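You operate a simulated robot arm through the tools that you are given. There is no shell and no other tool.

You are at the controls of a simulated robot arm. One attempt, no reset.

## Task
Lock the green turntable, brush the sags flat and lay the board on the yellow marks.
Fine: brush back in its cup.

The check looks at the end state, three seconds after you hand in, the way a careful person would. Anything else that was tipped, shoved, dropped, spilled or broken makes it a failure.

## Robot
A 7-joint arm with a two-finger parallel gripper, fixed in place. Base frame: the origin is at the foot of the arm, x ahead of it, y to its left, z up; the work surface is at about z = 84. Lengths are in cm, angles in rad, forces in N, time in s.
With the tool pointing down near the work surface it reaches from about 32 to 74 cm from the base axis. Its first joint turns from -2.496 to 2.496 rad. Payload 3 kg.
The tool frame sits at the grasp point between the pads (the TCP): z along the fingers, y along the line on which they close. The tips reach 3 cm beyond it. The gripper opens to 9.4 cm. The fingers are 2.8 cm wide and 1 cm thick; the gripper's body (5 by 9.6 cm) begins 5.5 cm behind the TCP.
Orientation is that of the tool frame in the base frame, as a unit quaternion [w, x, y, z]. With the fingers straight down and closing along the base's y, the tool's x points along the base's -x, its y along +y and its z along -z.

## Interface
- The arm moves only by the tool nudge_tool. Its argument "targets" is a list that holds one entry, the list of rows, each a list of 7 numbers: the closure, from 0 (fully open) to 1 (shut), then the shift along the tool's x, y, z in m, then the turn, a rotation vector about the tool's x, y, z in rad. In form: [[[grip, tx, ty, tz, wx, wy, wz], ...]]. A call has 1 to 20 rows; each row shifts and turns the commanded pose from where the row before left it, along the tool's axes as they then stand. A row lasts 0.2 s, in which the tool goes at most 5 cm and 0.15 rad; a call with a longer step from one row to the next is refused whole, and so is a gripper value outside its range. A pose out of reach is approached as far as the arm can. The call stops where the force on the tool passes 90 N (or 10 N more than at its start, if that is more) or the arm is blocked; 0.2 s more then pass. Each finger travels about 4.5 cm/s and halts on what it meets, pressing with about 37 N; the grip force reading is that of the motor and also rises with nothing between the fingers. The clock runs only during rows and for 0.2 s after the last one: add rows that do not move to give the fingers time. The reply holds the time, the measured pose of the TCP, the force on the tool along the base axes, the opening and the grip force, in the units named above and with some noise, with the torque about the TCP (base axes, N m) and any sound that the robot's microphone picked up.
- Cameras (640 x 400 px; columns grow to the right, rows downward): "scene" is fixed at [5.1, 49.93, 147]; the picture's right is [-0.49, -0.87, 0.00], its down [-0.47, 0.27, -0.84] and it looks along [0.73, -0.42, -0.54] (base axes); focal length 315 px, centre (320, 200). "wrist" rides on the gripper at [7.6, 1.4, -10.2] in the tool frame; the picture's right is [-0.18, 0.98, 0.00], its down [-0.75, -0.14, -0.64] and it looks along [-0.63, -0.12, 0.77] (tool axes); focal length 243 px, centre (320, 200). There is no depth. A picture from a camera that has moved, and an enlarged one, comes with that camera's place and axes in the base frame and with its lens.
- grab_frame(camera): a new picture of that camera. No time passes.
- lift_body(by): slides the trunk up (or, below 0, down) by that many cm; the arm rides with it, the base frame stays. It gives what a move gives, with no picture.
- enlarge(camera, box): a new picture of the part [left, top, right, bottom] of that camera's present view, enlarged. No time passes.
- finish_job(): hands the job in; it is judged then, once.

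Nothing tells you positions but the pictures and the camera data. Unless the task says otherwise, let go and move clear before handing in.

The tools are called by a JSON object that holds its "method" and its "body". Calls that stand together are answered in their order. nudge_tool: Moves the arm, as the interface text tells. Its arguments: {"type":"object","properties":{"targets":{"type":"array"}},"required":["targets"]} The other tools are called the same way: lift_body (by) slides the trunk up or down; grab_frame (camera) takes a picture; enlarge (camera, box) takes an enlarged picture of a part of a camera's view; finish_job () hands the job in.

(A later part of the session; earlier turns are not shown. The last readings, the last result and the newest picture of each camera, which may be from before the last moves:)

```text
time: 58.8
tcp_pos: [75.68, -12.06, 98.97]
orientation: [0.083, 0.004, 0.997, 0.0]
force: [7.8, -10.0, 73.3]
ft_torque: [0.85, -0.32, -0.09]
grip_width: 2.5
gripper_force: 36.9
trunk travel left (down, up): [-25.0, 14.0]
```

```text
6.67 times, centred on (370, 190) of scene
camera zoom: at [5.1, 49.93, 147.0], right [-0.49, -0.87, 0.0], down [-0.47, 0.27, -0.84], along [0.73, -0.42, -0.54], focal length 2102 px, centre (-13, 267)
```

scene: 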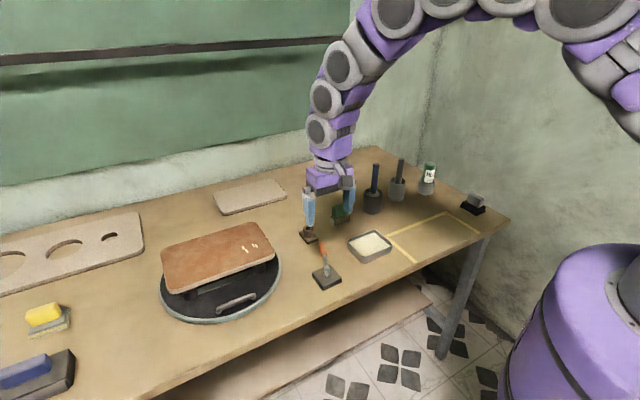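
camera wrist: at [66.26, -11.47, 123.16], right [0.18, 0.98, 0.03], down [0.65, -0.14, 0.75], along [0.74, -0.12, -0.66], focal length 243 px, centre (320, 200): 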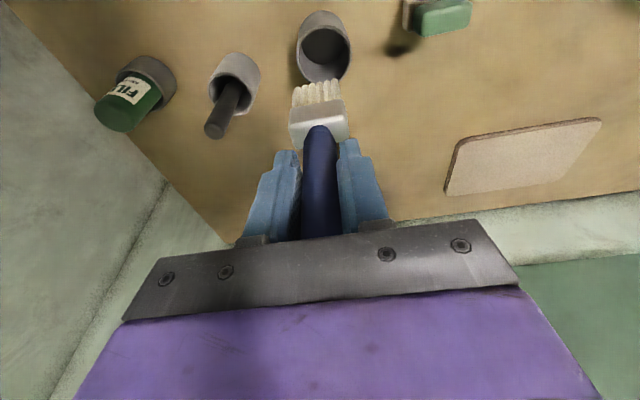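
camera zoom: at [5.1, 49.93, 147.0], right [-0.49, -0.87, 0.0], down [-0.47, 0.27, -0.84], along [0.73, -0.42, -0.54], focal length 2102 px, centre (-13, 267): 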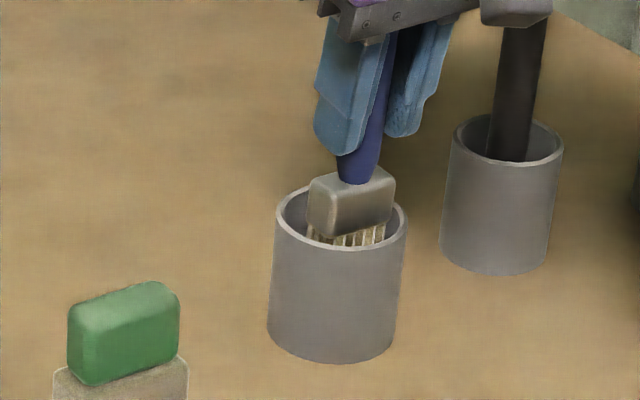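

A ferrule corner has hit the +y side of the rim (73 N). Backing up 1.3 cm and re-examining before trying again.

{"method": "nudge_tool", "body": {"targets": [[[1, -0.0012, 0, -0.0099, 0, 0, 0], [1, -0.0012, 0, -0.0099, 0, 0, 0], [1, 0, 0, 0, 0, 0, 0], [1, 0, 0, 0, 0, 0, 0]]]}}

{"method": "enlarge", "body": {"camera": "wrist", "box": [240, 0, 400, 150]}}

{"method": "enlarge", "body": {"camera": "scene", "box": [340, 140, 400, 220]}}

```text
time: 59.8
tcp_pos: [75.84, -11.88, 99.99]
orientation: [0.074, 0.002, 0.997, 0.001]
force: [0.0, -0.2, -1.3]
ft_torque: [-0.01, 0.05, -0.01]
grip_width: 2.47
gripper_force: 36.9
trunk travel left (down, up): [-25.0, 14.0]
```

```text
2.67 times, centred on (320, 75) of wrist
camera zoom: at [66.8, -10.34, 108.91], right [0.18, 0.98, 0.03], down [0.65, -0.14, 0.75], along [0.74, -0.12, -0.67], focal length 647 px, centre (320, 533)
```

zoom: 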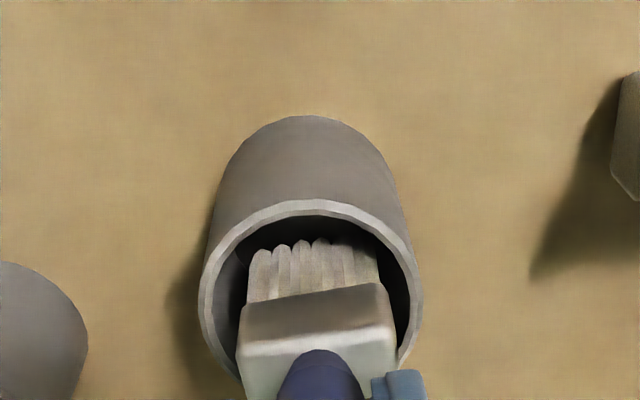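

```text
5.00 times, centred on (370, 180) of scene
camera zoom: at [5.1, 49.93, 147.0], right [-0.49, -0.87, 0.0], down [-0.47, 0.27, -0.84], along [0.73, -0.42, -0.54], focal length 1576 px, centre (70, 300)
```

zoom: 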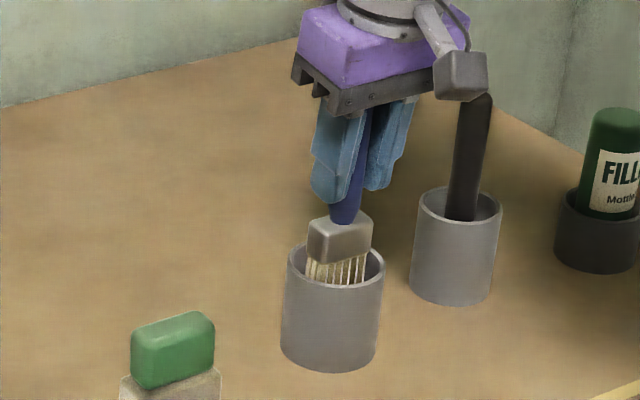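

The cup itself hasn't moved; the brush slid about 0.7 cm up in the grip. The contact direction and my original grasp pose both say the centre is near (76.3, -12.25), so I'll shift there and lower in small steps.

{"method": "nudge_tool", "body": {"targets": [[[1, -0.0044, -0.0037, 0.0007, 0, 0, 0], [1, 0, 0, 0, 0, 0, 0], [1, 0.0006, 0, 0.004, 0, 0, 0], [1, 0.0006, 0, 0.004, 0, 0, 0], [1, 0, 0, 0, 0, 0, 0]]]}}

{"method": "enlarge", "body": {"camera": "wrist", "box": [240, 0, 400, 150]}}

{"method": "enlarge", "body": {"camera": "scene", "box": [350, 160, 390, 220]}}

```text
time: 61.0
tcp_pos: [76.38, -12.28, 99.23]
orientation: [0.075, 0.002, 0.997, -0.001]
force: [-0.6, -0.1, -0.4]
ft_torque: [0.0, -0.02, 0.03]
grip_width: 2.5
gripper_force: 37.0
trunk travel left (down, up): [-25.0, 14.0]
```

```text
2.67 times, centred on (320, 75) of wrist
camera zoom: at [67.2, -10.75, 108.22], right [0.19, 0.98, 0.03], down [0.65, -0.14, 0.75], along [0.74, -0.12, -0.66], focal length 647 px, centre (320, 533)
```

zoom: 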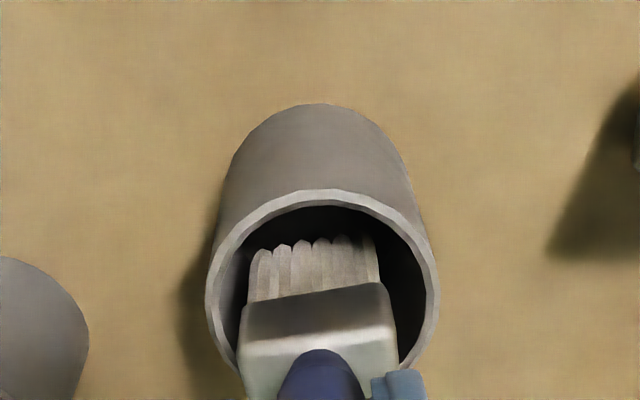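

```text
6.67 times, centred on (370, 190) of scene
camera zoom: at [5.1, 49.93, 147.0], right [-0.49, -0.87, 0.0], down [-0.47, 0.27, -0.84], along [0.73, -0.42, -0.54], focal length 2102 px, centre (-13, 267)
```

zoom: 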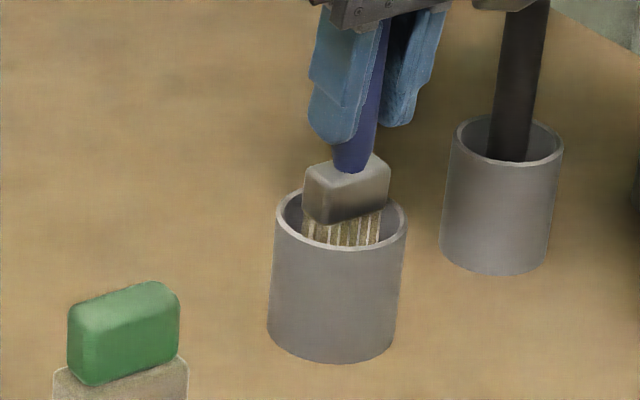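

{"method": "nudge_tool", "body": {"targets": [[[1, 0.0004, 0, 0.003, 0, 0, 0], [1, 0.0004, 0, 0.003, 0, 0, 0], [1, 0, 0, 0, 0, 0, 0]]]}}

{"method": "enlarge", "body": {"camera": "scene", "box": [350, 160, 390, 220]}}

```text
time: 61.8
tcp_pos: [76.38, -12.07, 98.99]
orientation: [0.079, 0.002, 0.997, -0.002]
force: [-4.4, -0.1, 24.1]
ft_torque: [-0.47, -0.17, -0.01]
grip_width: 2.5
gripper_force: 36.6
trunk travel left (down, up): [-25.0, 14.0]
```

```text
6.67 times, centred on (370, 190) of scene
camera zoom: at [5.1, 49.93, 147.0], right [-0.49, -0.87, 0.0], down [-0.47, 0.27, -0.84], along [0.73, -0.42, -0.54], focal length 2102 px, centre (-13, 267)
```

zoom: 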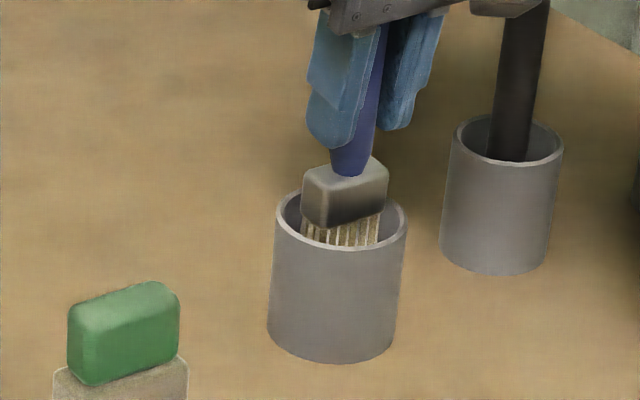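

Now it touches the opposite side (+x, -y). The centre lies between the two tries, about (76.1, -12.07).

{"method": "nudge_tool", "body": {"targets": [[[1, -0.0009, 0, -0.006, 0, 0, 0], [1, 0.0026, 0.0021, -0.0004, 0, 0, 0], [1, 0, 0, 0, 0, 0, 0], [1, 0.0004, 0, 0.003, 0, 0, 0], [1, 0.0004, 0, 0.003, 0, 0, 0], [1, 0, 0, 0, 0, 0, 0]]]}}

{"method": "enlarge", "body": {"camera": "wrist", "box": [240, 0, 400, 150]}}

{"method": "enlarge", "body": {"camera": "scene", "box": [350, 160, 390, 220]}}

```text
time: 63.2
tcp_pos: [76.1, -12.04, 98.41]
orientation: [0.075, 0.002, 0.997, 0.001]
force: [-0.2, -1.2, -0.5]
ft_torque: [-0.02, 0.04, 0.02]
grip_width: 2.47
gripper_force: 36.2
trunk travel left (down, up): [-25.0, 14.0]
```

```text
2.67 times, centred on (320, 75) of wrist
camera zoom: at [66.9, -10.6, 107.55], right [0.19, 0.98, 0.03], down [0.65, -0.14, 0.75], along [0.74, -0.12, -0.66], focal length 647 px, centre (320, 533)
```

zoom: 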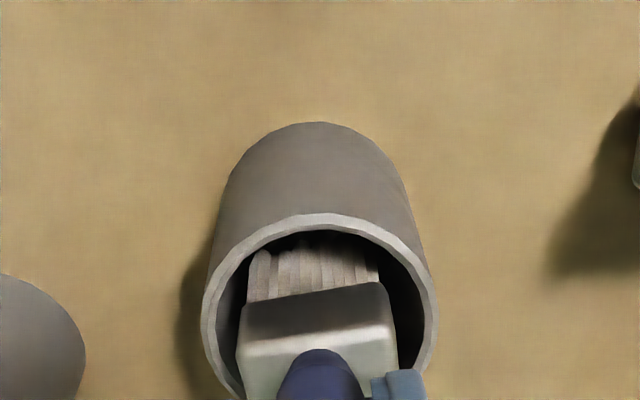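

```text
6.67 times, centred on (370, 190) of scene
camera zoom: at [5.1, 49.93, 147.0], right [-0.49, -0.87, 0.0], down [-0.47, 0.27, -0.84], along [0.73, -0.42, -0.54], focal length 2102 px, centre (-13, 267)
```

zoom: 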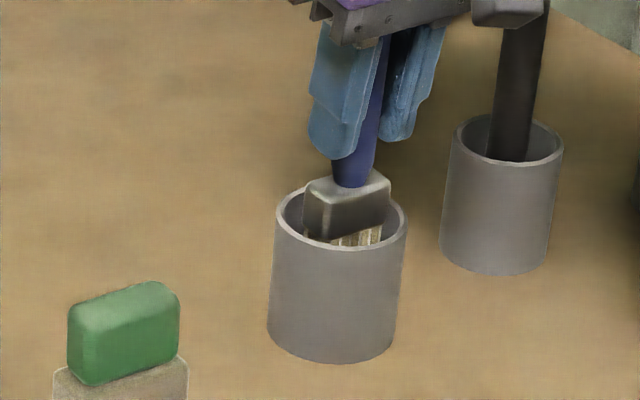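

Clear at z = 98.4 with no force; the ferrule is going in. Continuing down in small steps.

{"method": "nudge_tool", "body": {"targets": [[[1, 0.0004, 0, 0.003, 0, 0, 0], [1, 0.0004, 0, 0.003, 0, 0, 0], [1, 0, 0, 0, 0, 0, 0]]]}}

{"method": "enlarge", "body": {"camera": "scene", "box": [350, 160, 390, 220]}}

```text
time: 64.0
tcp_pos: [76.12, -12.02, 97.84]
orientation: [0.075, 0.001, 0.997, 0.0]
force: [-0.5, 0.7, 0.2]
ft_torque: [-0.03, -0.01, 0.0]
grip_width: 2.47
gripper_force: 37.5
trunk travel left (down, up): [-25.0, 14.0]
```

```text
6.67 times, centred on (370, 190) of scene
camera zoom: at [5.1, 49.93, 147.0], right [-0.49, -0.87, 0.0], down [-0.47, 0.27, -0.84], along [0.73, -0.42, -0.54], focal length 2102 px, centre (-13, 267)
```

zoom: 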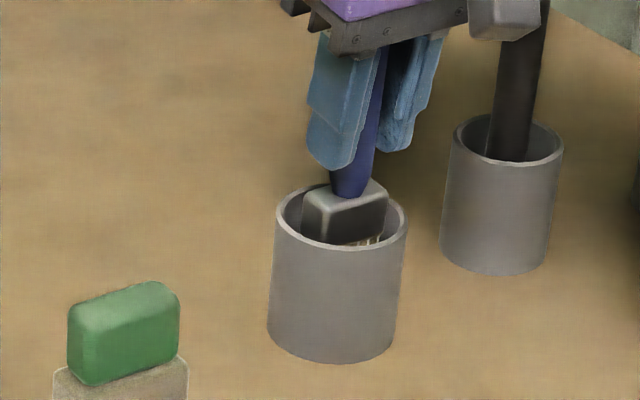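

{"method": "nudge_tool", "body": {"targets": [[[1, 0.0004, 0, 0.003, 0, 0, 0], [1, 0.0004, 0, 0.003, 0, 0, 0], [1, 0.0004, 0, 0.003, 0, 0, 0], [1, 0, 0, 0, 0, 0, 0]]]}}

{"method": "enlarge", "body": {"camera": "scene", "box": [350, 160, 390, 220]}}

{"method": "enlarge", "body": {"camera": "wrist", "box": [240, 0, 400, 150]}}

```text
time: 65.0
tcp_pos: [76.13, -12.05, 97.1]
orientation: [0.075, 0.002, 0.997, 0.001]
force: [-0.3, -0.3, -0.6]
ft_torque: [0.03, 0.0, 0.0]
grip_width: 2.46
gripper_force: 37.2
trunk travel left (down, up): [-25.0, 14.0]
```

```text
6.67 times, centred on (370, 190) of scene
camera zoom: at [5.1, 49.93, 147.0], right [-0.49, -0.87, 0.0], down [-0.47, 0.27, -0.84], along [0.73, -0.42, -0.54], focal length 2102 px, centre (-13, 267)
```

zoom: 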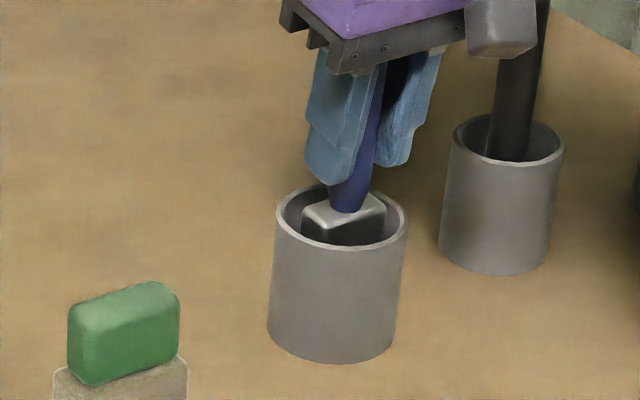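

```text
2.67 times, centred on (320, 75) of wrist
camera zoom: at [67.0, -10.62, 106.03], right [0.19, 0.98, 0.03], down [0.65, -0.14, 0.75], along [0.74, -0.12, -0.66], focal length 647 px, centre (320, 533)
```

zoom: 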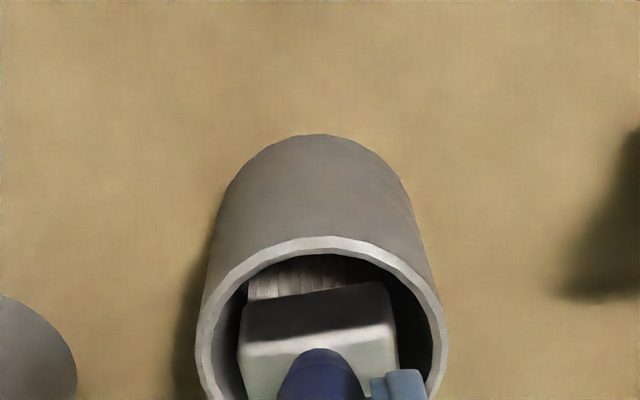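

{"method": "nudge_tool", "body": {"targets": [[[1, 0.0004, 0, 0.003, 0, 0, 0], [1, 0.0004, 0, 0.003, 0, 0, 0], [1, 0, 0, 0, 0, 0, 0]]]}}

{"method": "enlarge", "body": {"camera": "scene", "box": [350, 150, 390, 210]}}

```text
time: 65.8
tcp_pos: [76.06, -12.08, 96.4]
orientation: [0.076, 0.002, 0.997, 0.0]
force: [-0.1, -0.2, -0.6]
ft_torque: [-0.02, 0.0, 0.01]
grip_width: 2.49
gripper_force: 36.7
trunk travel left (down, up): [-25.0, 14.0]
```

```text
6.67 times, centred on (370, 180) of scene
camera zoom: at [5.1, 49.93, 147.0], right [-0.49, -0.87, 0.0], down [-0.47, 0.27, -0.84], along [0.73, -0.42, -0.54], focal length 2102 px, centre (-13, 333)
```

zoom: 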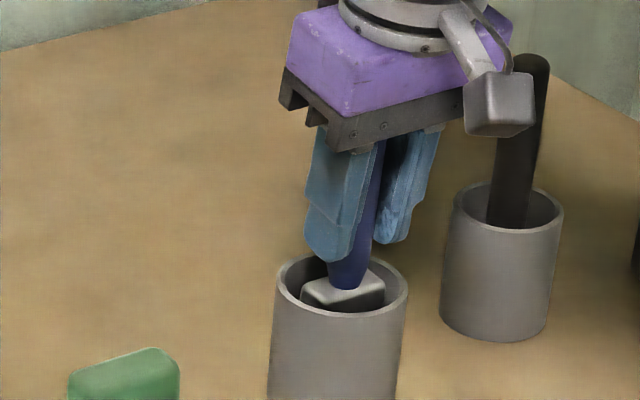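

{"method": "nudge_tool", "body": {"targets": [[[1, 0.0004, 0, 0.003, 0, 0, 0], [1, 0.0004, 0, 0.003, 0, 0, 0], [1, 0, 0, 0, 0, 0, 0]]]}}

{"method": "enlarge", "body": {"camera": "scene", "box": [350, 150, 390, 210]}}

```text
time: 66.6
tcp_pos: [76.14, -12.08, 96.19]
orientation: [0.079, 0.001, 0.997, 0.0]
force: [-1.5, -0.4, 33.6]
ft_torque: [-0.11, 0.12, -0.03]
grip_width: 2.48
gripper_force: 37.2
trunk travel left (down, up): [-25.0, 14.0]
```

```text
6.67 times, centred on (370, 180) of scene
camera zoom: at [5.1, 49.93, 147.0], right [-0.49, -0.87, 0.0], down [-0.47, 0.27, -0.84], along [0.73, -0.42, -0.54], focal length 2102 px, centre (-13, 333)
```

zoom: 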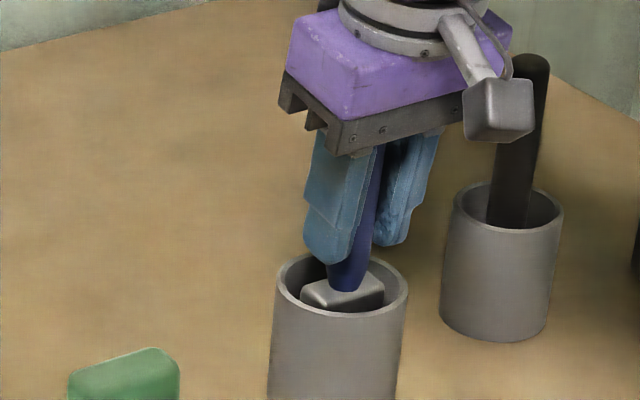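

The brush is on the cup floor (33 N straight up). I'll ease off, open the fingers, then rise.

{"method": "nudge_tool", "body": {"targets": [[[1, -0.0004, 0, -0.003, 0, 0, 0], [0.8, 0, 0, 0, 0, 0, 0], [0.6, 0, 0, 0, 0, 0, 0], [0.5, 0, 0, 0, 0, 0, 0], [0.5, 0, 0, 0, 0, 0, 0], [0.5, 0, 0, 0, 0, 0, 0]]]}}

{"method": "enlarge", "body": {"camera": "scene", "box": [350, 150, 390, 210]}}

{"method": "grab_frame", "body": {"camera": "wrist"}}

```text
time: 68.0
tcp_pos: [76.05, -12.04, 96.26]
orientation: [0.076, 0.002, 0.997, 0.0]
force: [-0.9, -0.5, 20.3]
ft_torque: [0.03, 0.06, -0.02]
grip_width: 4.68
gripper_force: 0.1
trunk travel left (down, up): [-25.0, 14.0]
```

```text
6.67 times, centred on (370, 180) of scene
camera zoom: at [5.1, 49.93, 147.0], right [-0.49, -0.87, 0.0], down [-0.47, 0.27, -0.84], along [0.73, -0.42, -0.54], focal length 2102 px, centre (-13, 333)
```

zoom: 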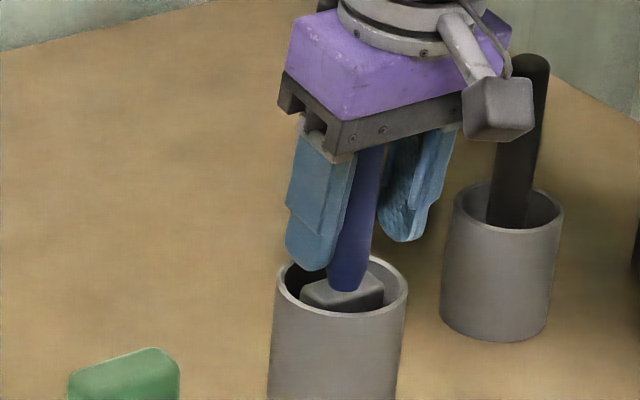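

```text
taken
camera wrist: at [66.93, -10.53, 105.28], right [0.19, 0.98, 0.03], down [0.65, -0.14, 0.75], along [0.74, -0.12, -0.66], focal length 243 px, centre (320, 200)
```

wrist: 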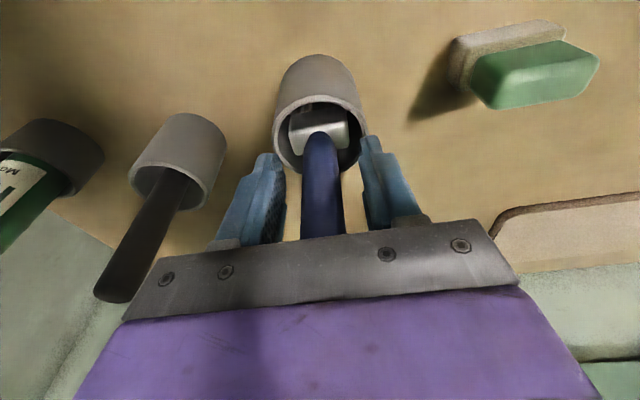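

The palm is resting on the handle's end; rising straight up now.

{"method": "nudge_tool", "body": {"targets": [[[0.4, -0.0015, 0, -0.0099, 0, 0, 0], [0.3, -0.003, 0, -0.0198, 0, 0, 0], [0.3, -0.0045, 0, -0.0297, 0, 0, 0], [0.3, -0.0059, 0, -0.0396, 0, 0, 0], [0.3, -0.0059, 0, -0.0396, 0, 0, 0], [0.3, 0, 0, 0, 0, 0, 0]]]}}

{"method": "enlarge", "body": {"camera": "scene", "box": [320, 120, 440, 220]}}

{"method": "grab_frame", "body": {"camera": "wrist"}}

```text
time: 69.4
tcp_pos: [76.1, -11.91, 110.08]
orientation: [0.075, 0.003, 0.997, -0.001]
force: [-0.5, 0.1, -1.1]
ft_torque: [0.01, -0.01, 0.05]
grip_width: 6.56
gripper_force: 0.0
trunk travel left (down, up): [-25.0, 14.0]
```

```text
4.00 times, centred on (380, 170) of scene
camera zoom: at [5.1, 49.93, 147.0], right [-0.49, -0.87, 0.0], down [-0.47, 0.27, -0.84], along [0.73, -0.42, -0.54], focal length 1261 px, centre (80, 320)
```

zoom: 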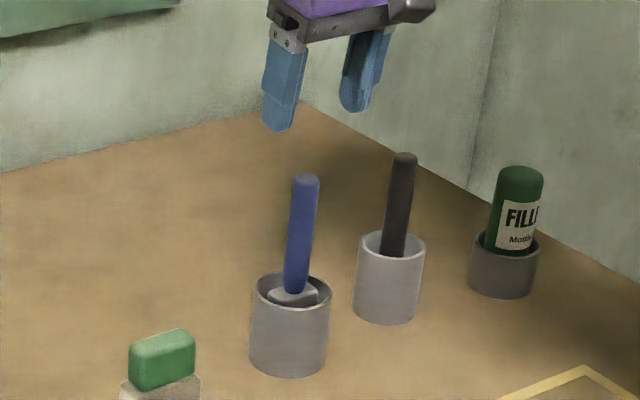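

```text
taken
camera wrist: at [66.96, -10.38, 119.08], right [0.19, 0.98, 0.03], down [0.65, -0.14, 0.75], along [0.74, -0.12, -0.66], focal length 243 px, centre (320, 200)
```

wrist: 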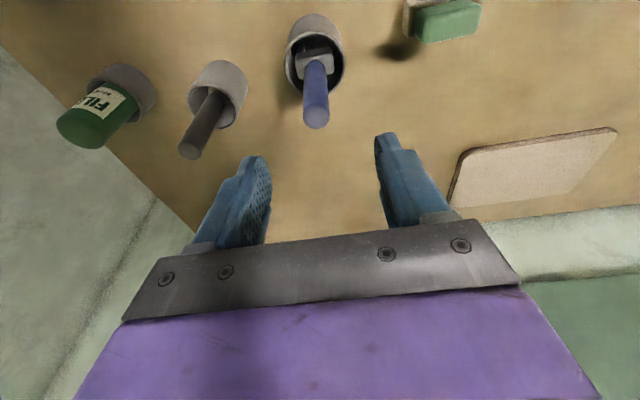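

The brush stands back in its cup. Next is the board: I plan to grip its near long edge with the tool horizontal, set it flat with some overhang at the table's front edge, then push it home. First I'll check that this horizontal pose is reachable near the marks.

{"method": "nudge_tool", "body": {"targets": [[[0.3, 0.0379, -0.0043, -0.0172, 0, 0, 0], [0.3, 0.0379, -0.0043, -0.0172, 0, 0, 0], [0.3, 0.0379, -0.0043, -0.0172, 0, 0, 0], [0.3, 0.0379, -0.0043, -0.0172, 0, 0, 0], [0.3, 0.0379, -0.0043, -0.0172, 0, 0, 0], [0.3, 0.0379, -0.0043, -0.0172, 0, 0, 0], [0.3, 0.0379, -0.0043, -0.0172, 0, 0, 0], [0.3, 0, 0, 0, 0, -0.1422, 0], [0.3, 0, 0, 0, 0, -0.1422, 0], [0.3, 0, 0, 0, 0, -0.1422, 0], [0.3, 0, 0, 0, 0, -0.1422, 0], [0.3, 0, 0, 0, 0, -0.1422, 0], [0.3, 0, 0, 0, 0, -0.1422, 0], [0.3, 0, 0, 0, 0, -0.1422, 0], [0.3, 0, 0, 0, 0, -0.1422, 0], [0.3, 0, 0, 0, 0, -0.1422, 0], [0.3, 0, 0, 0, 0, -0.1422, 0], [0.3, 0, 0, 0, 0, 0, 0]]]}}

{"method": "grab_frame", "body": {"camera": "scene"}}

```text
time: 73.2
tcp_pos: [57.13, -14.6, 126.3]
orientation: [0.581, -0.006, 0.814, 0.013]
force: [-0.3, -0.6, 0.3]
ft_torque: [-0.02, 0.0, -0.01]
grip_width: 6.58
gripper_force: 0.1
out of reach, approached as far as the arm can: row 12, 13, 14, 15, 16, 17
trunk travel left (down, up): [-25.0, 14.0]
```

```text
taken
```

scene: 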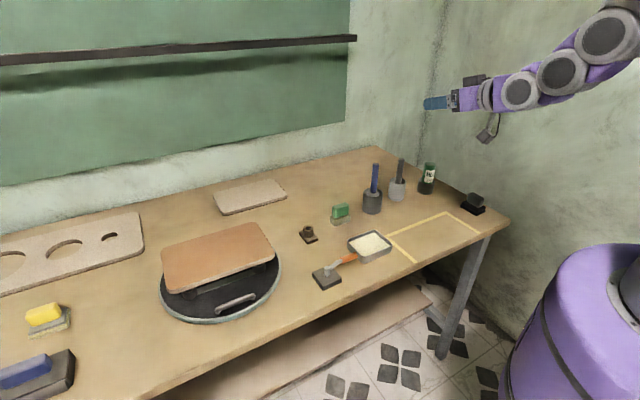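

At that height the arm is too folded. It should do better lower down, so I'll descend in front of the marks (still in free space) and test there.

{"method": "nudge_tool", "body": {"targets": [[[0.3, 0.0439, -0.0071, 0.0045, 0, 0, 0], [0.3, 0.0439, -0.0071, 0.0045, 0, 0, 0], [0.3, 0.0439, -0.0071, 0.0045, 0, 0, 0], [0.3, 0.0439, -0.0071, 0.0045, 0, 0, 0], [0.3, 0.0439, -0.0071, 0.0045, 0, 0, 0], [0.3, 0, 0, 0, 0, 0, 0]]]}}

{"method": "grab_frame", "body": {"camera": "scene"}}

```text
time: 74.6
tcp_pos: [57.28, -14.98, 120.42]
orientation: [0.58, -0.005, 0.815, 0.013]
force: [-0.2, 0.6, -0.2]
ft_torque: [-0.02, 0.0, -0.03]
grip_width: 6.59
gripper_force: 0.0
out of reach, approached as far as the arm can: row 1, 2, 3, 4, 5
trunk travel left (down, up): [-25.0, 14.0]
```

```text
taken
```

scene: 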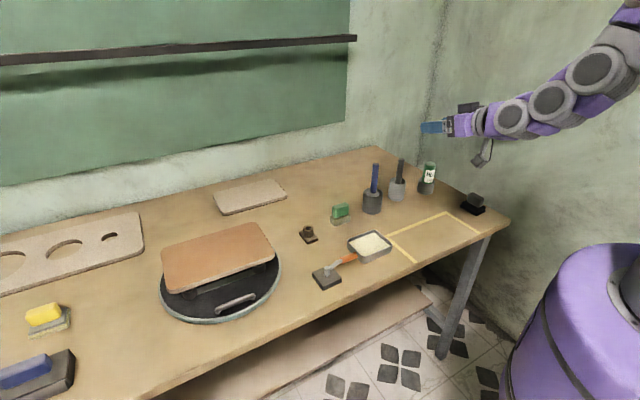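

The arm clings to the near-horizontal pose only far out. I'll return to a steeper tilt, come down low in front of the marks, and find the flattest tool pitch I can get there.

{"method": "nudge_tool", "body": {"targets": [[[0.3, 0, 0, 0, 0, 0.15, 0], [0.3, 0, 0, 0, 0, 0.15, 0], [0.3, 0, 0, 0, 0, 0.15, 0], [0.3, 0, 0, 0, 0, 0.15, 0], [0.3, 0, 0, 0, 0, 0, 0]]]}}

```text
time: 75.8
tcp_pos: [57.27, -14.81, 120.62]
orientation: [0.314, -0.007, 0.949, 0.01]
force: [0.0, 0.0, 0.7]
ft_torque: [0.01, 0.05, -0.01]
grip_width: 6.58
gripper_force: 0.1
trunk travel left (down, up): [-25.0, 14.0]
```

{"method": "nudge_tool", "body": {"targets": [[[0.3, 0.0369, -0.0083, 0.0245, 0, 0, 0], [0.3, 0.0369, -0.0083, 0.0245, 0, 0, 0], [0.3, 0.0369, -0.0083, 0.0245, 0, 0, 0], [0.3, 0.0369, -0.0083, 0.0245, 0, 0, 0], [0.3, 0.0369, -0.0083, 0.0245, 0, 0, 0], [0.3, 0.0369, -0.0083, 0.0245, 0, 0, 0], [0.3, 0, 0, 0, 0, 0, 0]]]}}

{"method": "grab_frame", "body": {"camera": "scene"}}

```text
time: 77.4
tcp_pos: [48.62, -19.57, 95.7]
orientation: [0.315, -0.008, 0.949, 0.009]
force: [-0.3, -0.4, -0.1]
ft_torque: [0.01, -0.01, 0.0]
grip_width: 6.56
gripper_force: 0.0
trunk travel left (down, up): [-25.0, 14.0]
```

```text
taken
```

scene: 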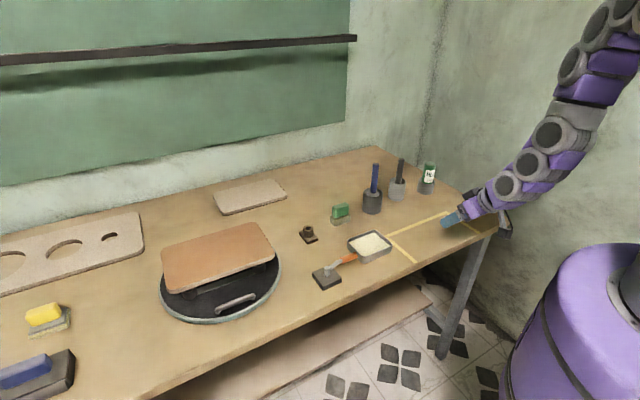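

{"method": "nudge_tool", "body": {"targets": [[[0.3, 0, 0, 0, 0, -0.15, 0], [0.3, 0, 0, 0, 0, -0.15, 0], [0.3, 0, 0, 0, 0, -0.15, 0], [0.3, 0, 0, 0, 0, -0.15, 0], [0.3, 0, 0, 0, 0, -0.15, 0], [0.3, 0, 0, 0, 0, -0.15, 0], [0.3, 0, 0, 0, 0, 0, 0]]]}}

{"method": "grab_frame", "body": {"camera": "scene"}}

```text
time: 79.0
tcp_pos: [48.54, -19.62, 95.59]
orientation: [0.696, -0.002, 0.717, 0.012]
force: [0.3, 0.3, -0.2]
ft_torque: [-0.01, -0.03, -0.03]
grip_width: 6.56
gripper_force: 0.0
trunk travel left (down, up): [-25.0, 14.0]
```

```text
taken
```

scene: 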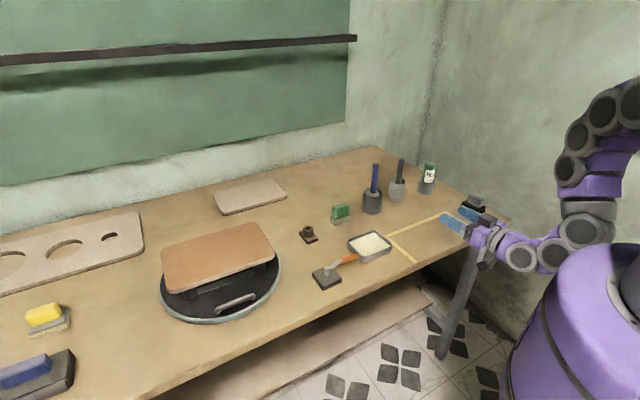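

The tool gets fully horizontal here at low height. Now testing the 90° roll so the fingers close vertically, and lowering towards the placing height in front of the table edge.

{"method": "nudge_tool", "body": {"targets": [[[0.3, 0, 0, 0, 0, 0, 0.1428], [0.3, 0, 0, 0, 0, 0, 0.1428], [0.3, 0, 0, 0, 0, 0, 0.1428], [0.3, 0, 0, 0, 0, 0, 0.1428], [0.3, 0, 0, 0, 0, 0, 0.1428], [0.3, 0, 0, 0, 0, 0, 0.1428], [0.3, 0, 0, 0, 0, 0, 0.1428], [0.3, 0, 0, 0, 0, 0, 0.1428], [0.3, 0, 0, 0, 0, 0, 0.1428], [0.3, 0, 0, 0, 0, 0, 0.1428], [0.3, 0, 0, 0, 0, 0, 0.1428], [0.3, 0, 0, 0, 0, 0, 0]]]}}

{"method": "grab_frame", "body": {"camera": "scene"}}

{"method": "grab_frame", "body": {"camera": "wrist"}}

```text
time: 81.6
tcp_pos: [48.56, -19.61, 95.47]
orientation: [0.483, 0.506, 0.509, 0.501]
force: [1.1, -0.3, -0.4]
ft_torque: [-0.01, 0.01, 0.04]
grip_width: 6.59
gripper_force: 0.0
trunk travel left (down, up): [-25.0, 14.0]
```

```text
taken
```

scene: 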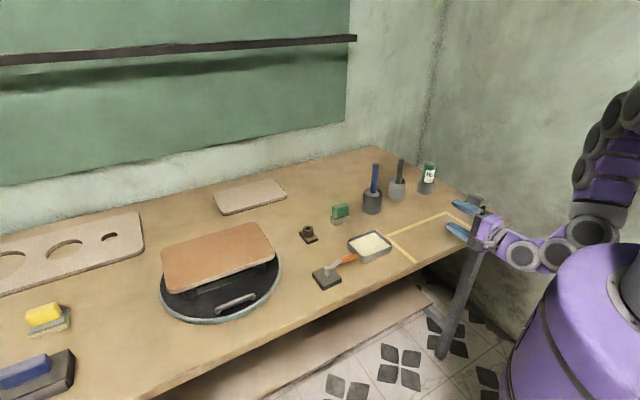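

```text
taken
camera wrist: at [38.03, -12.25, 97.36], right [0.04, -0.2, 0.98], down [-0.63, -0.77, -0.13], along [0.78, -0.61, -0.15], focal length 243 px, centre (320, 200)
```

wrist: 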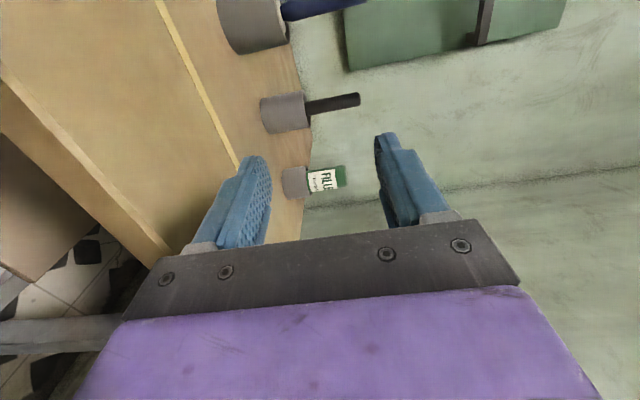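

The rolled, horizontal grasp pose works. I'll trim the orientation and test it at placing height just in front of the table edge.

{"method": "nudge_tool", "body": {"targets": [[[0.3, 0, 0, -0.03, -0.03, -0.021, -0.0154], [0.3, 0, 0, -0.025, 0, 0, 0], [0.3, 0, -0.035, 0, 0, 0, 0], [0.3, 0, -0.035, 0, 0, 0, 0], [0.3, 0, -0.035, 0, 0, 0, 0], [0.3, 0, 0, 0, 0, 0, 0]]]}}

{"method": "grab_frame", "body": {"camera": "scene"}}

{"method": "grab_frame", "body": {"camera": "wrist"}}

```text
time: 83.0
tcp_pos: [43.05, -19.65, 86.09]
orientation: [0.5, 0.5, 0.501, 0.499]
force: [-0.6, -0.8, -0.2]
ft_torque: [-0.05, -0.01, -0.03]
grip_width: 6.58
gripper_force: 0.0
out of reach, approached as far as the arm can: row 5
trunk travel left (down, up): [-25.0, 14.0]
```

```text
taken
```

scene: 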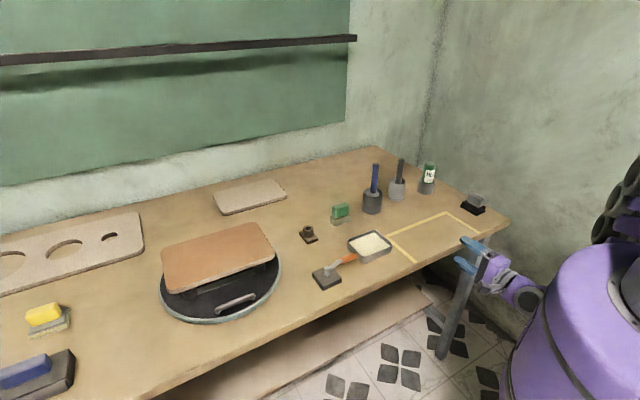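

```text
taken
camera wrist: at [32.72, -11.96, 87.58], right [0.0, -0.18, 0.98], down [-0.64, -0.75, -0.14], along [0.77, -0.63, -0.12], focal length 243 px, centre (320, 200)
```

wrist: 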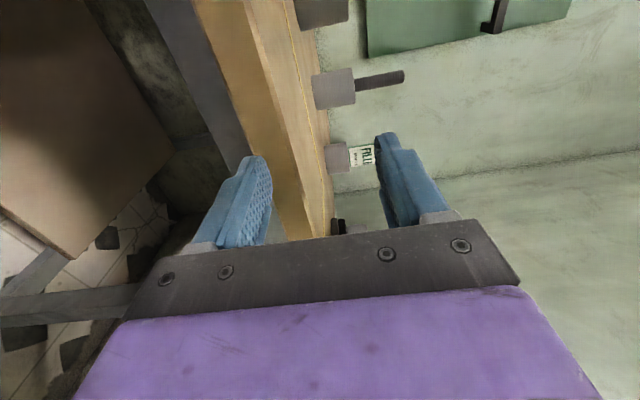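

Works down to z ≈ 86 (a small trunk drop will give the rest). The turntable's bar sits right in front of the board, so I'll lever the near edge up with the tool pitched about 20° down, keeping the gripper body above the bar. Moving back over to the board's side at z ≈ 100.

{"method": "nudge_tool", "body": {"targets": [[[0.36, 0, 0.035, 0, 0, 0, 0], [0.36, 0, 0.035, 0, 0, 0, 0], [0.36, 0, 0.035, 0.02, 0, 0, 0], [0.36, 0, 0.035, 0.03, 0, 0, 0], [0.36, 0, 0, 0.04, 0, 0, 0], [0.36, 0, 0, 0.04, 0, 0, 0], [0.36, 0.03, 0, 0, 0, 0, 0], [0.36, 0.04, 0, 0, 0, 0, 0], [0.36, 0.04, 0, 0, 0, 0, 0], [0.36, 0, 0, 0, 0, 0, 0]]]}}

```text
time: 85.2
tcp_pos: [56.02, -8.45, 100.16]
orientation: [0.5, 0.5, 0.501, 0.499]
force: [0.4, -0.3, -0.5]
ft_torque: [0.02, 0.05, 0.0]
grip_width: 5.99
gripper_force: 0.0
trunk travel left (down, up): [-25.0, 14.0]
```

{"method": "nudge_tool", "body": {"targets": [[[0.36, 0.0393, 0, 0, 0, 0, 0], [0.36, 0.0393, 0, 0, 0, 0, 0], [0.36, 0.0393, 0, 0, 0, 0, 0], [0.36, 0.0393, 0, 0, 0, 0, 0], [0.36, 0.0393, 0, 0, 0, 0, 0], [0.36, 0.0393, 0, 0, 0, 0, 0], [0.36, 0.0393, 0, 0, 0, 0, 0], [0.36, 0.0393, 0, 0, 0, 0, 0], [0.36, 0.0393, 0, 0, 0, 0, 0], [0.36, 0.0393, 0, 0, 0, 0, 0], [0.36, 0.0393, 0, 0, 0, 0, 0], [0.36, 0.0393, 0, 0, 0, 0, 0], [0.36, 0.0393, 0, 0, 0, 0, 0], [0.36, 0, 0, 0, 0, 0, 0]]]}}

{"method": "grab_frame", "body": {"camera": "scene"}}

{"method": "grab_frame", "body": {"camera": "wrist"}}

```text
time: 88.2
tcp_pos: [56.08, 42.75, 99.95]
orientation: [0.5, 0.5, 0.502, 0.498]
force: [0.0, -0.5, -0.3]
ft_torque: [-0.01, -0.04, -0.02]
grip_width: 6.02
gripper_force: 0.0
trunk travel left (down, up): [-25.0, 14.0]
```

```text
taken
```

scene: 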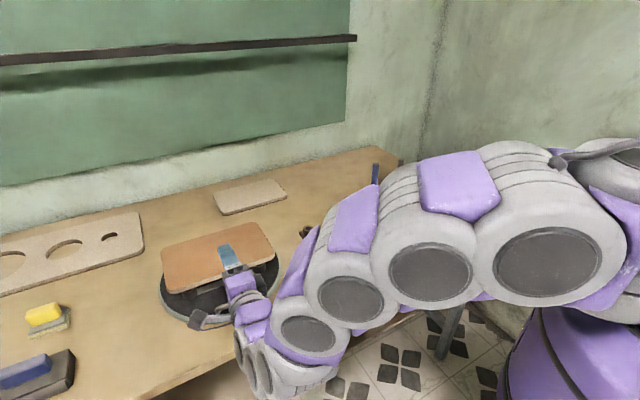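

```text
taken
camera wrist: at [45.7, 50.37, 101.43], right [0.0, -0.18, 0.98], down [-0.64, -0.75, -0.14], along [0.77, -0.63, -0.12], focal length 243 px, centre (320, 200)
```

wrist: 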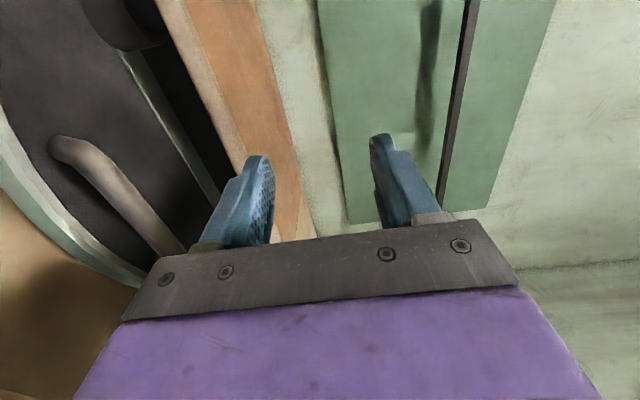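

I'm in front of the board at its mid-length, with the bar's top near z = 91.5. Pitching 20° down and moving to a pre-insert point ahead of the board's edge.

{"method": "nudge_tool", "body": {"targets": [[[0.36, 0, 0, 0, 0.1164, 0, 0], [0.36, 0, 0, 0, 0.1164, 0, 0], [0.36, 0, 0, 0, 0.1164, 0, 0], [0.36, 0, -0.0149, 0.0233, 0, 0, 0], [0.36, 0, 0, 0, 0, 0, 0]]]}}

{"method": "grab_frame", "body": {"camera": "wrist"}}

{"method": "enlarge", "body": {"camera": "scene", "box": [150, 210, 290, 330]}}

```text
time: 89.4
tcp_pos: [57.66, 42.86, 97.88]
orientation: [0.406, 0.578, 0.581, 0.404]
force: [-0.7, -1.5, 0.3]
ft_torque: [0.0, -0.01, -0.01]
grip_width: 6.01
gripper_force: 0.0
trunk travel left (down, up): [-25.0, 14.0]
```

```text
taken
camera wrist: at [48.41, 50.47, 102.7], right [0.34, -0.18, 0.92], down [-0.65, -0.75, 0.09], along [0.68, -0.63, -0.37], focal length 243 px, centre (320, 200)
```

wrist: 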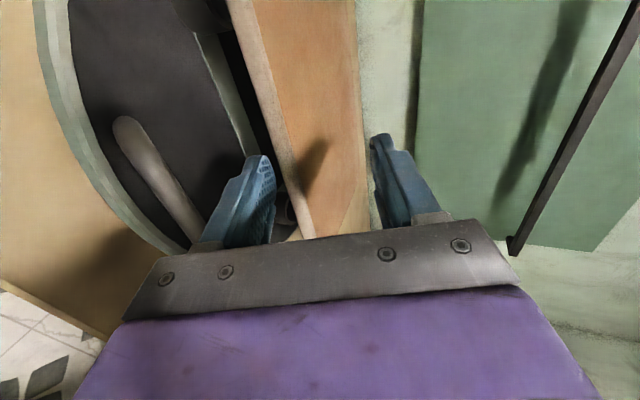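

```text
3.33 times, centred on (220, 270) of scene
camera zoom: at [5.1, 49.93, 147.0], right [-0.49, -0.87, 0.0], down [-0.47, 0.27, -0.84], along [0.73, -0.42, -0.54], focal length 1051 px, centre (653, -33)
```

zoom: 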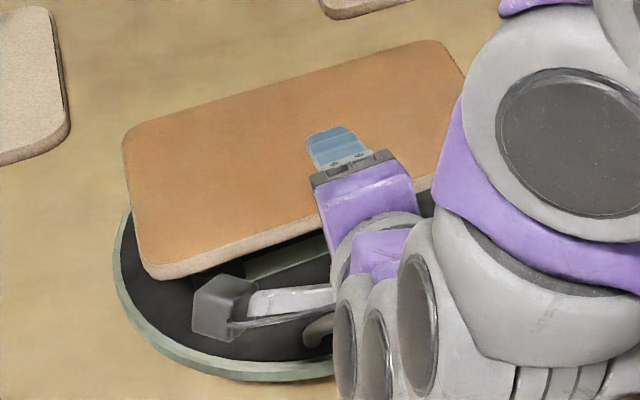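

The lower finger's inner face lines up just under the board's bottom edge. Adding a little margin downward and sliding in 5 cm.

{"method": "nudge_tool", "body": {"targets": [[[0.36, 0, -0.004, 0, 0, 0, 0], [0.36, 0, 0, 0.0125, 0, 0, 0], [0.36, 0, 0, 0.0125, 0, 0, 0], [0.36, 0, 0, 0, 0, 0, 0]]]}}

{"method": "grab_frame", "body": {"camera": "wrist"}}

```text
time: 90.4
tcp_pos: [59.93, 42.78, 96.64]
orientation: [0.405, 0.58, 0.58, 0.404]
force: [0.2, 0.5, -0.6]
ft_torque: [0.01, 0.01, -0.02]
grip_width: 6.0
gripper_force: 0.1
trunk travel left (down, up): [-25.0, 14.0]
```

```text
taken
camera wrist: at [50.59, 50.38, 101.49], right [0.34, -0.18, 0.92], down [-0.65, -0.75, 0.09], along [0.68, -0.63, -0.37], focal length 243 px, centre (320, 200)
```

wrist: 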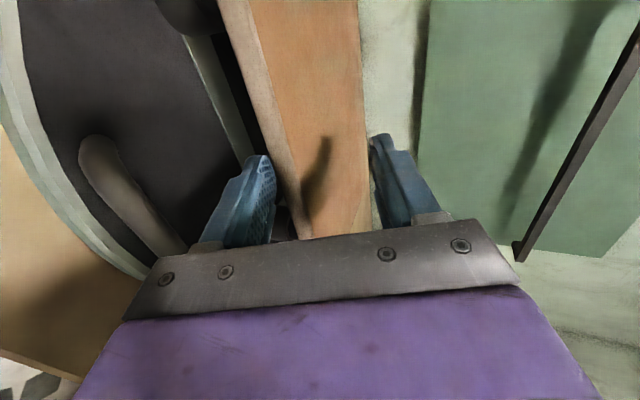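

{"method": "nudge_tool", "body": {"targets": [[[0.36, 0, 0, 0.0125, 0, 0, 0], [0.36, 0, 0, 0.0125, 0, 0, 0], [0.36, 0, 0, 0, 0, 0, 0]]]}}

{"method": "grab_frame", "body": {"camera": "wrist"}}

{"method": "enlarge", "body": {"camera": "scene", "box": [150, 210, 290, 330]}}

```text
time: 91.2
tcp_pos: [62.13, 42.69, 95.72]
orientation: [0.406, 0.578, 0.581, 0.404]
force: [-0.1, 0.6, -0.7]
ft_torque: [0.01, 0.0, 0.01]
grip_width: 6.02
gripper_force: 0.0
trunk travel left (down, up): [-25.0, 14.0]
```

```text
taken
camera wrist: at [52.93, 50.29, 100.53], right [0.34, -0.18, 0.92], down [-0.65, -0.75, 0.09], along [0.68, -0.63, -0.37], focal length 243 px, centre (320, 200)
```

wrist: 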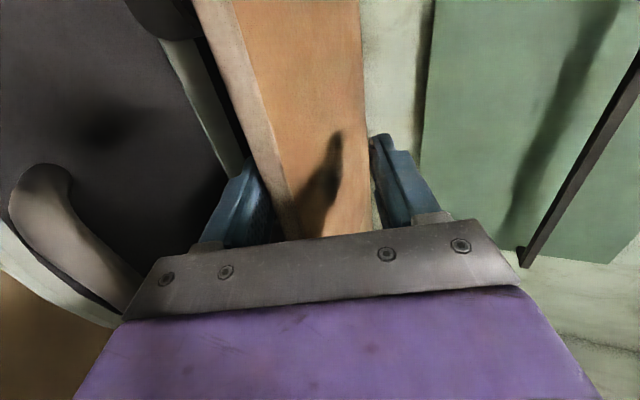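

```text
3.33 times, centred on (220, 270) of scene
camera zoom: at [5.1, 49.93, 147.0], right [-0.49, -0.87, 0.0], down [-0.47, 0.27, -0.84], along [0.73, -0.42, -0.54], focal length 1051 px, centre (653, -33)
```

zoom: 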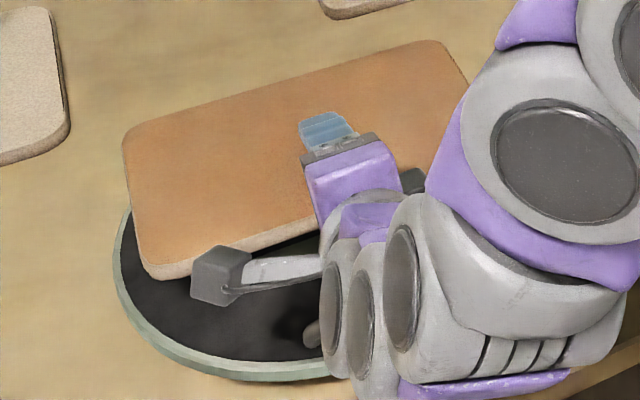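

Fully inserted with no contact. Now raising slowly so the lower finger tilts up the near edge.

{"method": "nudge_tool", "body": {"targets": [[[0.36, 0, 0.0047, -0.0017, 0, 0, 0], [0.36, 0, 0.0047, -0.0017, 0, 0, 0], [0.36, 0, 0.0047, -0.0017, 0, 0, 0], [0.36, 0, 0, 0, 0, 0, 0]]]}}

{"method": "grab_frame", "body": {"camera": "wrist"}}

{"method": "enlarge", "body": {"camera": "scene", "box": [150, 210, 290, 330]}}

```text
time: 92.2
tcp_pos: [62.24, 42.72, 97.29]
orientation: [0.406, 0.579, 0.58, 0.404]
force: [-0.2, 1.0, -0.4]
ft_torque: [0.06, 0.0, -0.02]
grip_width: 6.05
gripper_force: 0.5
trunk travel left (down, up): [-25.0, 14.0]
```

```text
taken
camera wrist: at [52.95, 50.31, 102.16], right [0.34, -0.18, 0.92], down [-0.65, -0.75, 0.09], along [0.68, -0.63, -0.37], focal length 243 px, centre (320, 200)
```

wrist: 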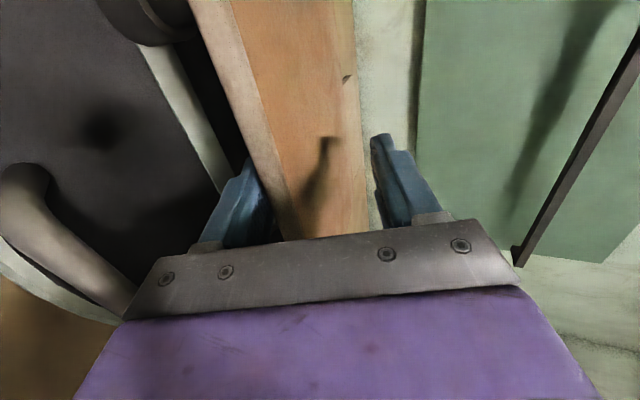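

```text
3.33 times, centred on (220, 270) of scene
camera zoom: at [5.1, 49.93, 147.0], right [-0.49, -0.87, 0.0], down [-0.47, 0.27, -0.84], along [0.73, -0.42, -0.54], focal length 1051 px, centre (653, -33)
```

zoom: 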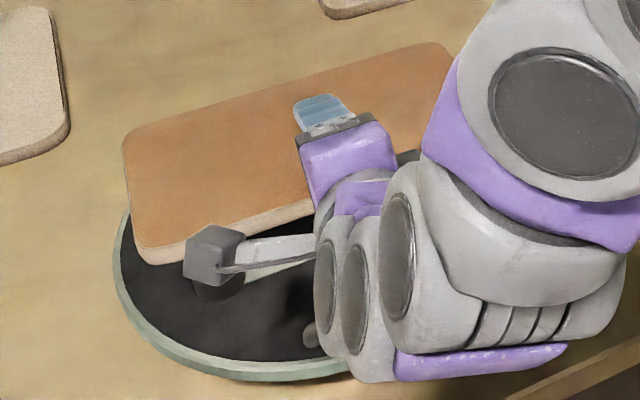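

The near edge is tilting up without sliding. Continuing the lift toward about 20° of tilt.

{"method": "nudge_tool", "body": {"targets": [[[0.36, 0, 0.0053, -0.001, 0, 0, 0], [0.36, 0, 0.0053, -0.001, 0, 0, 0], [0.36, 0, 0.0053, -0.001, 0, 0, 0], [0.36, 0, 0.0053, -0.001, 0, 0, 0], [0.36, 0, 0, 0, 0, 0, 0]]]}}

{"method": "grab_frame", "body": {"camera": "wrist"}}

{"method": "enlarge", "body": {"camera": "scene", "box": [150, 210, 290, 330]}}

```text
time: 93.4
tcp_pos: [62.51, 42.74, 99.36]
orientation: [0.406, 0.579, 0.582, 0.402]
force: [-0.8, 0.1, -0.3]
ft_torque: [0.01, 0.02, -0.02]
grip_width: 6.05
gripper_force: 1.0
trunk travel left (down, up): [-25.0, 14.0]
```

```text
taken
camera wrist: at [53.27, 50.25, 104.25], right [0.34, -0.18, 0.92], down [-0.65, -0.75, 0.09], along [0.68, -0.63, -0.37], focal length 243 px, centre (320, 200)
```

wrist: 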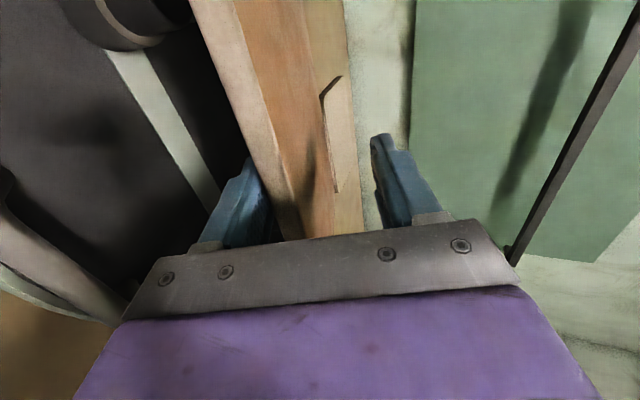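

```text
3.33 times, centred on (220, 270) of scene
camera zoom: at [5.1, 49.93, 147.0], right [-0.49, -0.87, 0.0], down [-0.47, 0.27, -0.84], along [0.73, -0.42, -0.54], focal length 1051 px, centre (653, -33)
```

zoom: 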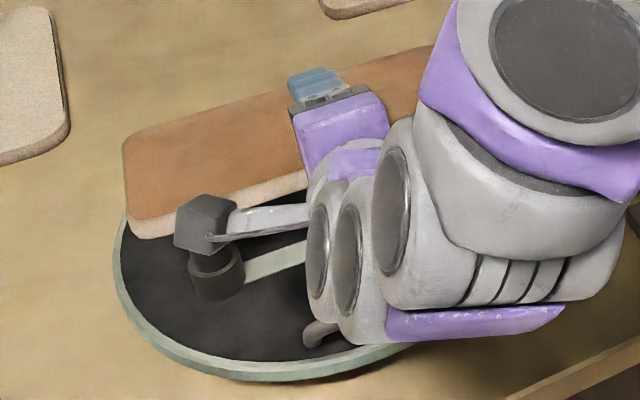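

{"method": "nudge_tool", "body": {"targets": [[[0.36, 0, 0.006, -0.0012, 0, 0, 0], [0.36, 0, 0.006, -0.0012, 0, 0, 0], [0.36, 0, 0, 0, 0, 0, 0]]]}}

{"method": "enlarge", "body": {"camera": "wrist", "box": [180, 60, 440, 240]}}

{"method": "enlarge", "body": {"camera": "scene", "box": [150, 210, 290, 330]}}

```text
time: 94.2
tcp_pos: [62.78, 42.58, 100.63]
orientation: [0.406, 0.579, 0.58, 0.404]
force: [-0.3, 0.1, -0.4]
ft_torque: [-0.01, -0.01, 0.0]
grip_width: 6.09
gripper_force: 0.4
trunk travel left (down, up): [-25.0, 14.0]
```

```text
2.22 times, centred on (310, 150) of wrist
camera zoom: at [53.49, 50.22, 105.43], right [0.34, -0.18, 0.92], down [-0.65, -0.75, 0.09], along [0.68, -0.63, -0.37], focal length 539 px, centre (342, 311)
```

zoom: 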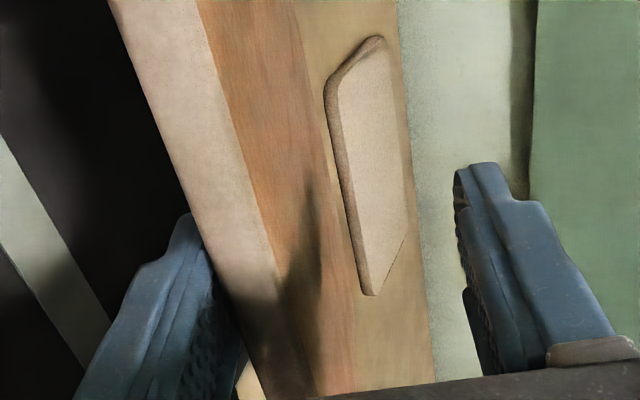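

```text
3.33 times, centred on (220, 270) of scene
camera zoom: at [5.1, 49.93, 147.0], right [-0.49, -0.87, 0.0], down [-0.47, 0.27, -0.84], along [0.73, -0.42, -0.54], focal length 1051 px, centre (653, -33)
```

zoom: 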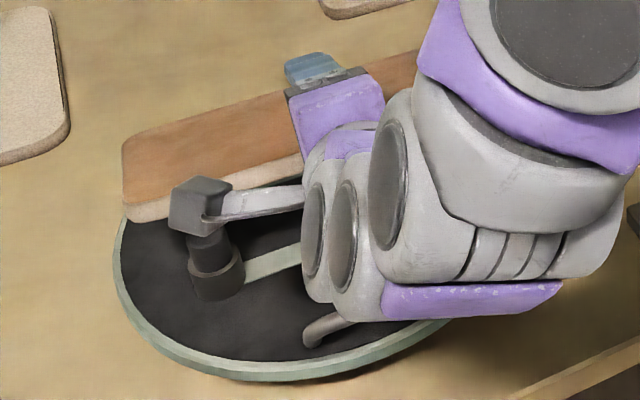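

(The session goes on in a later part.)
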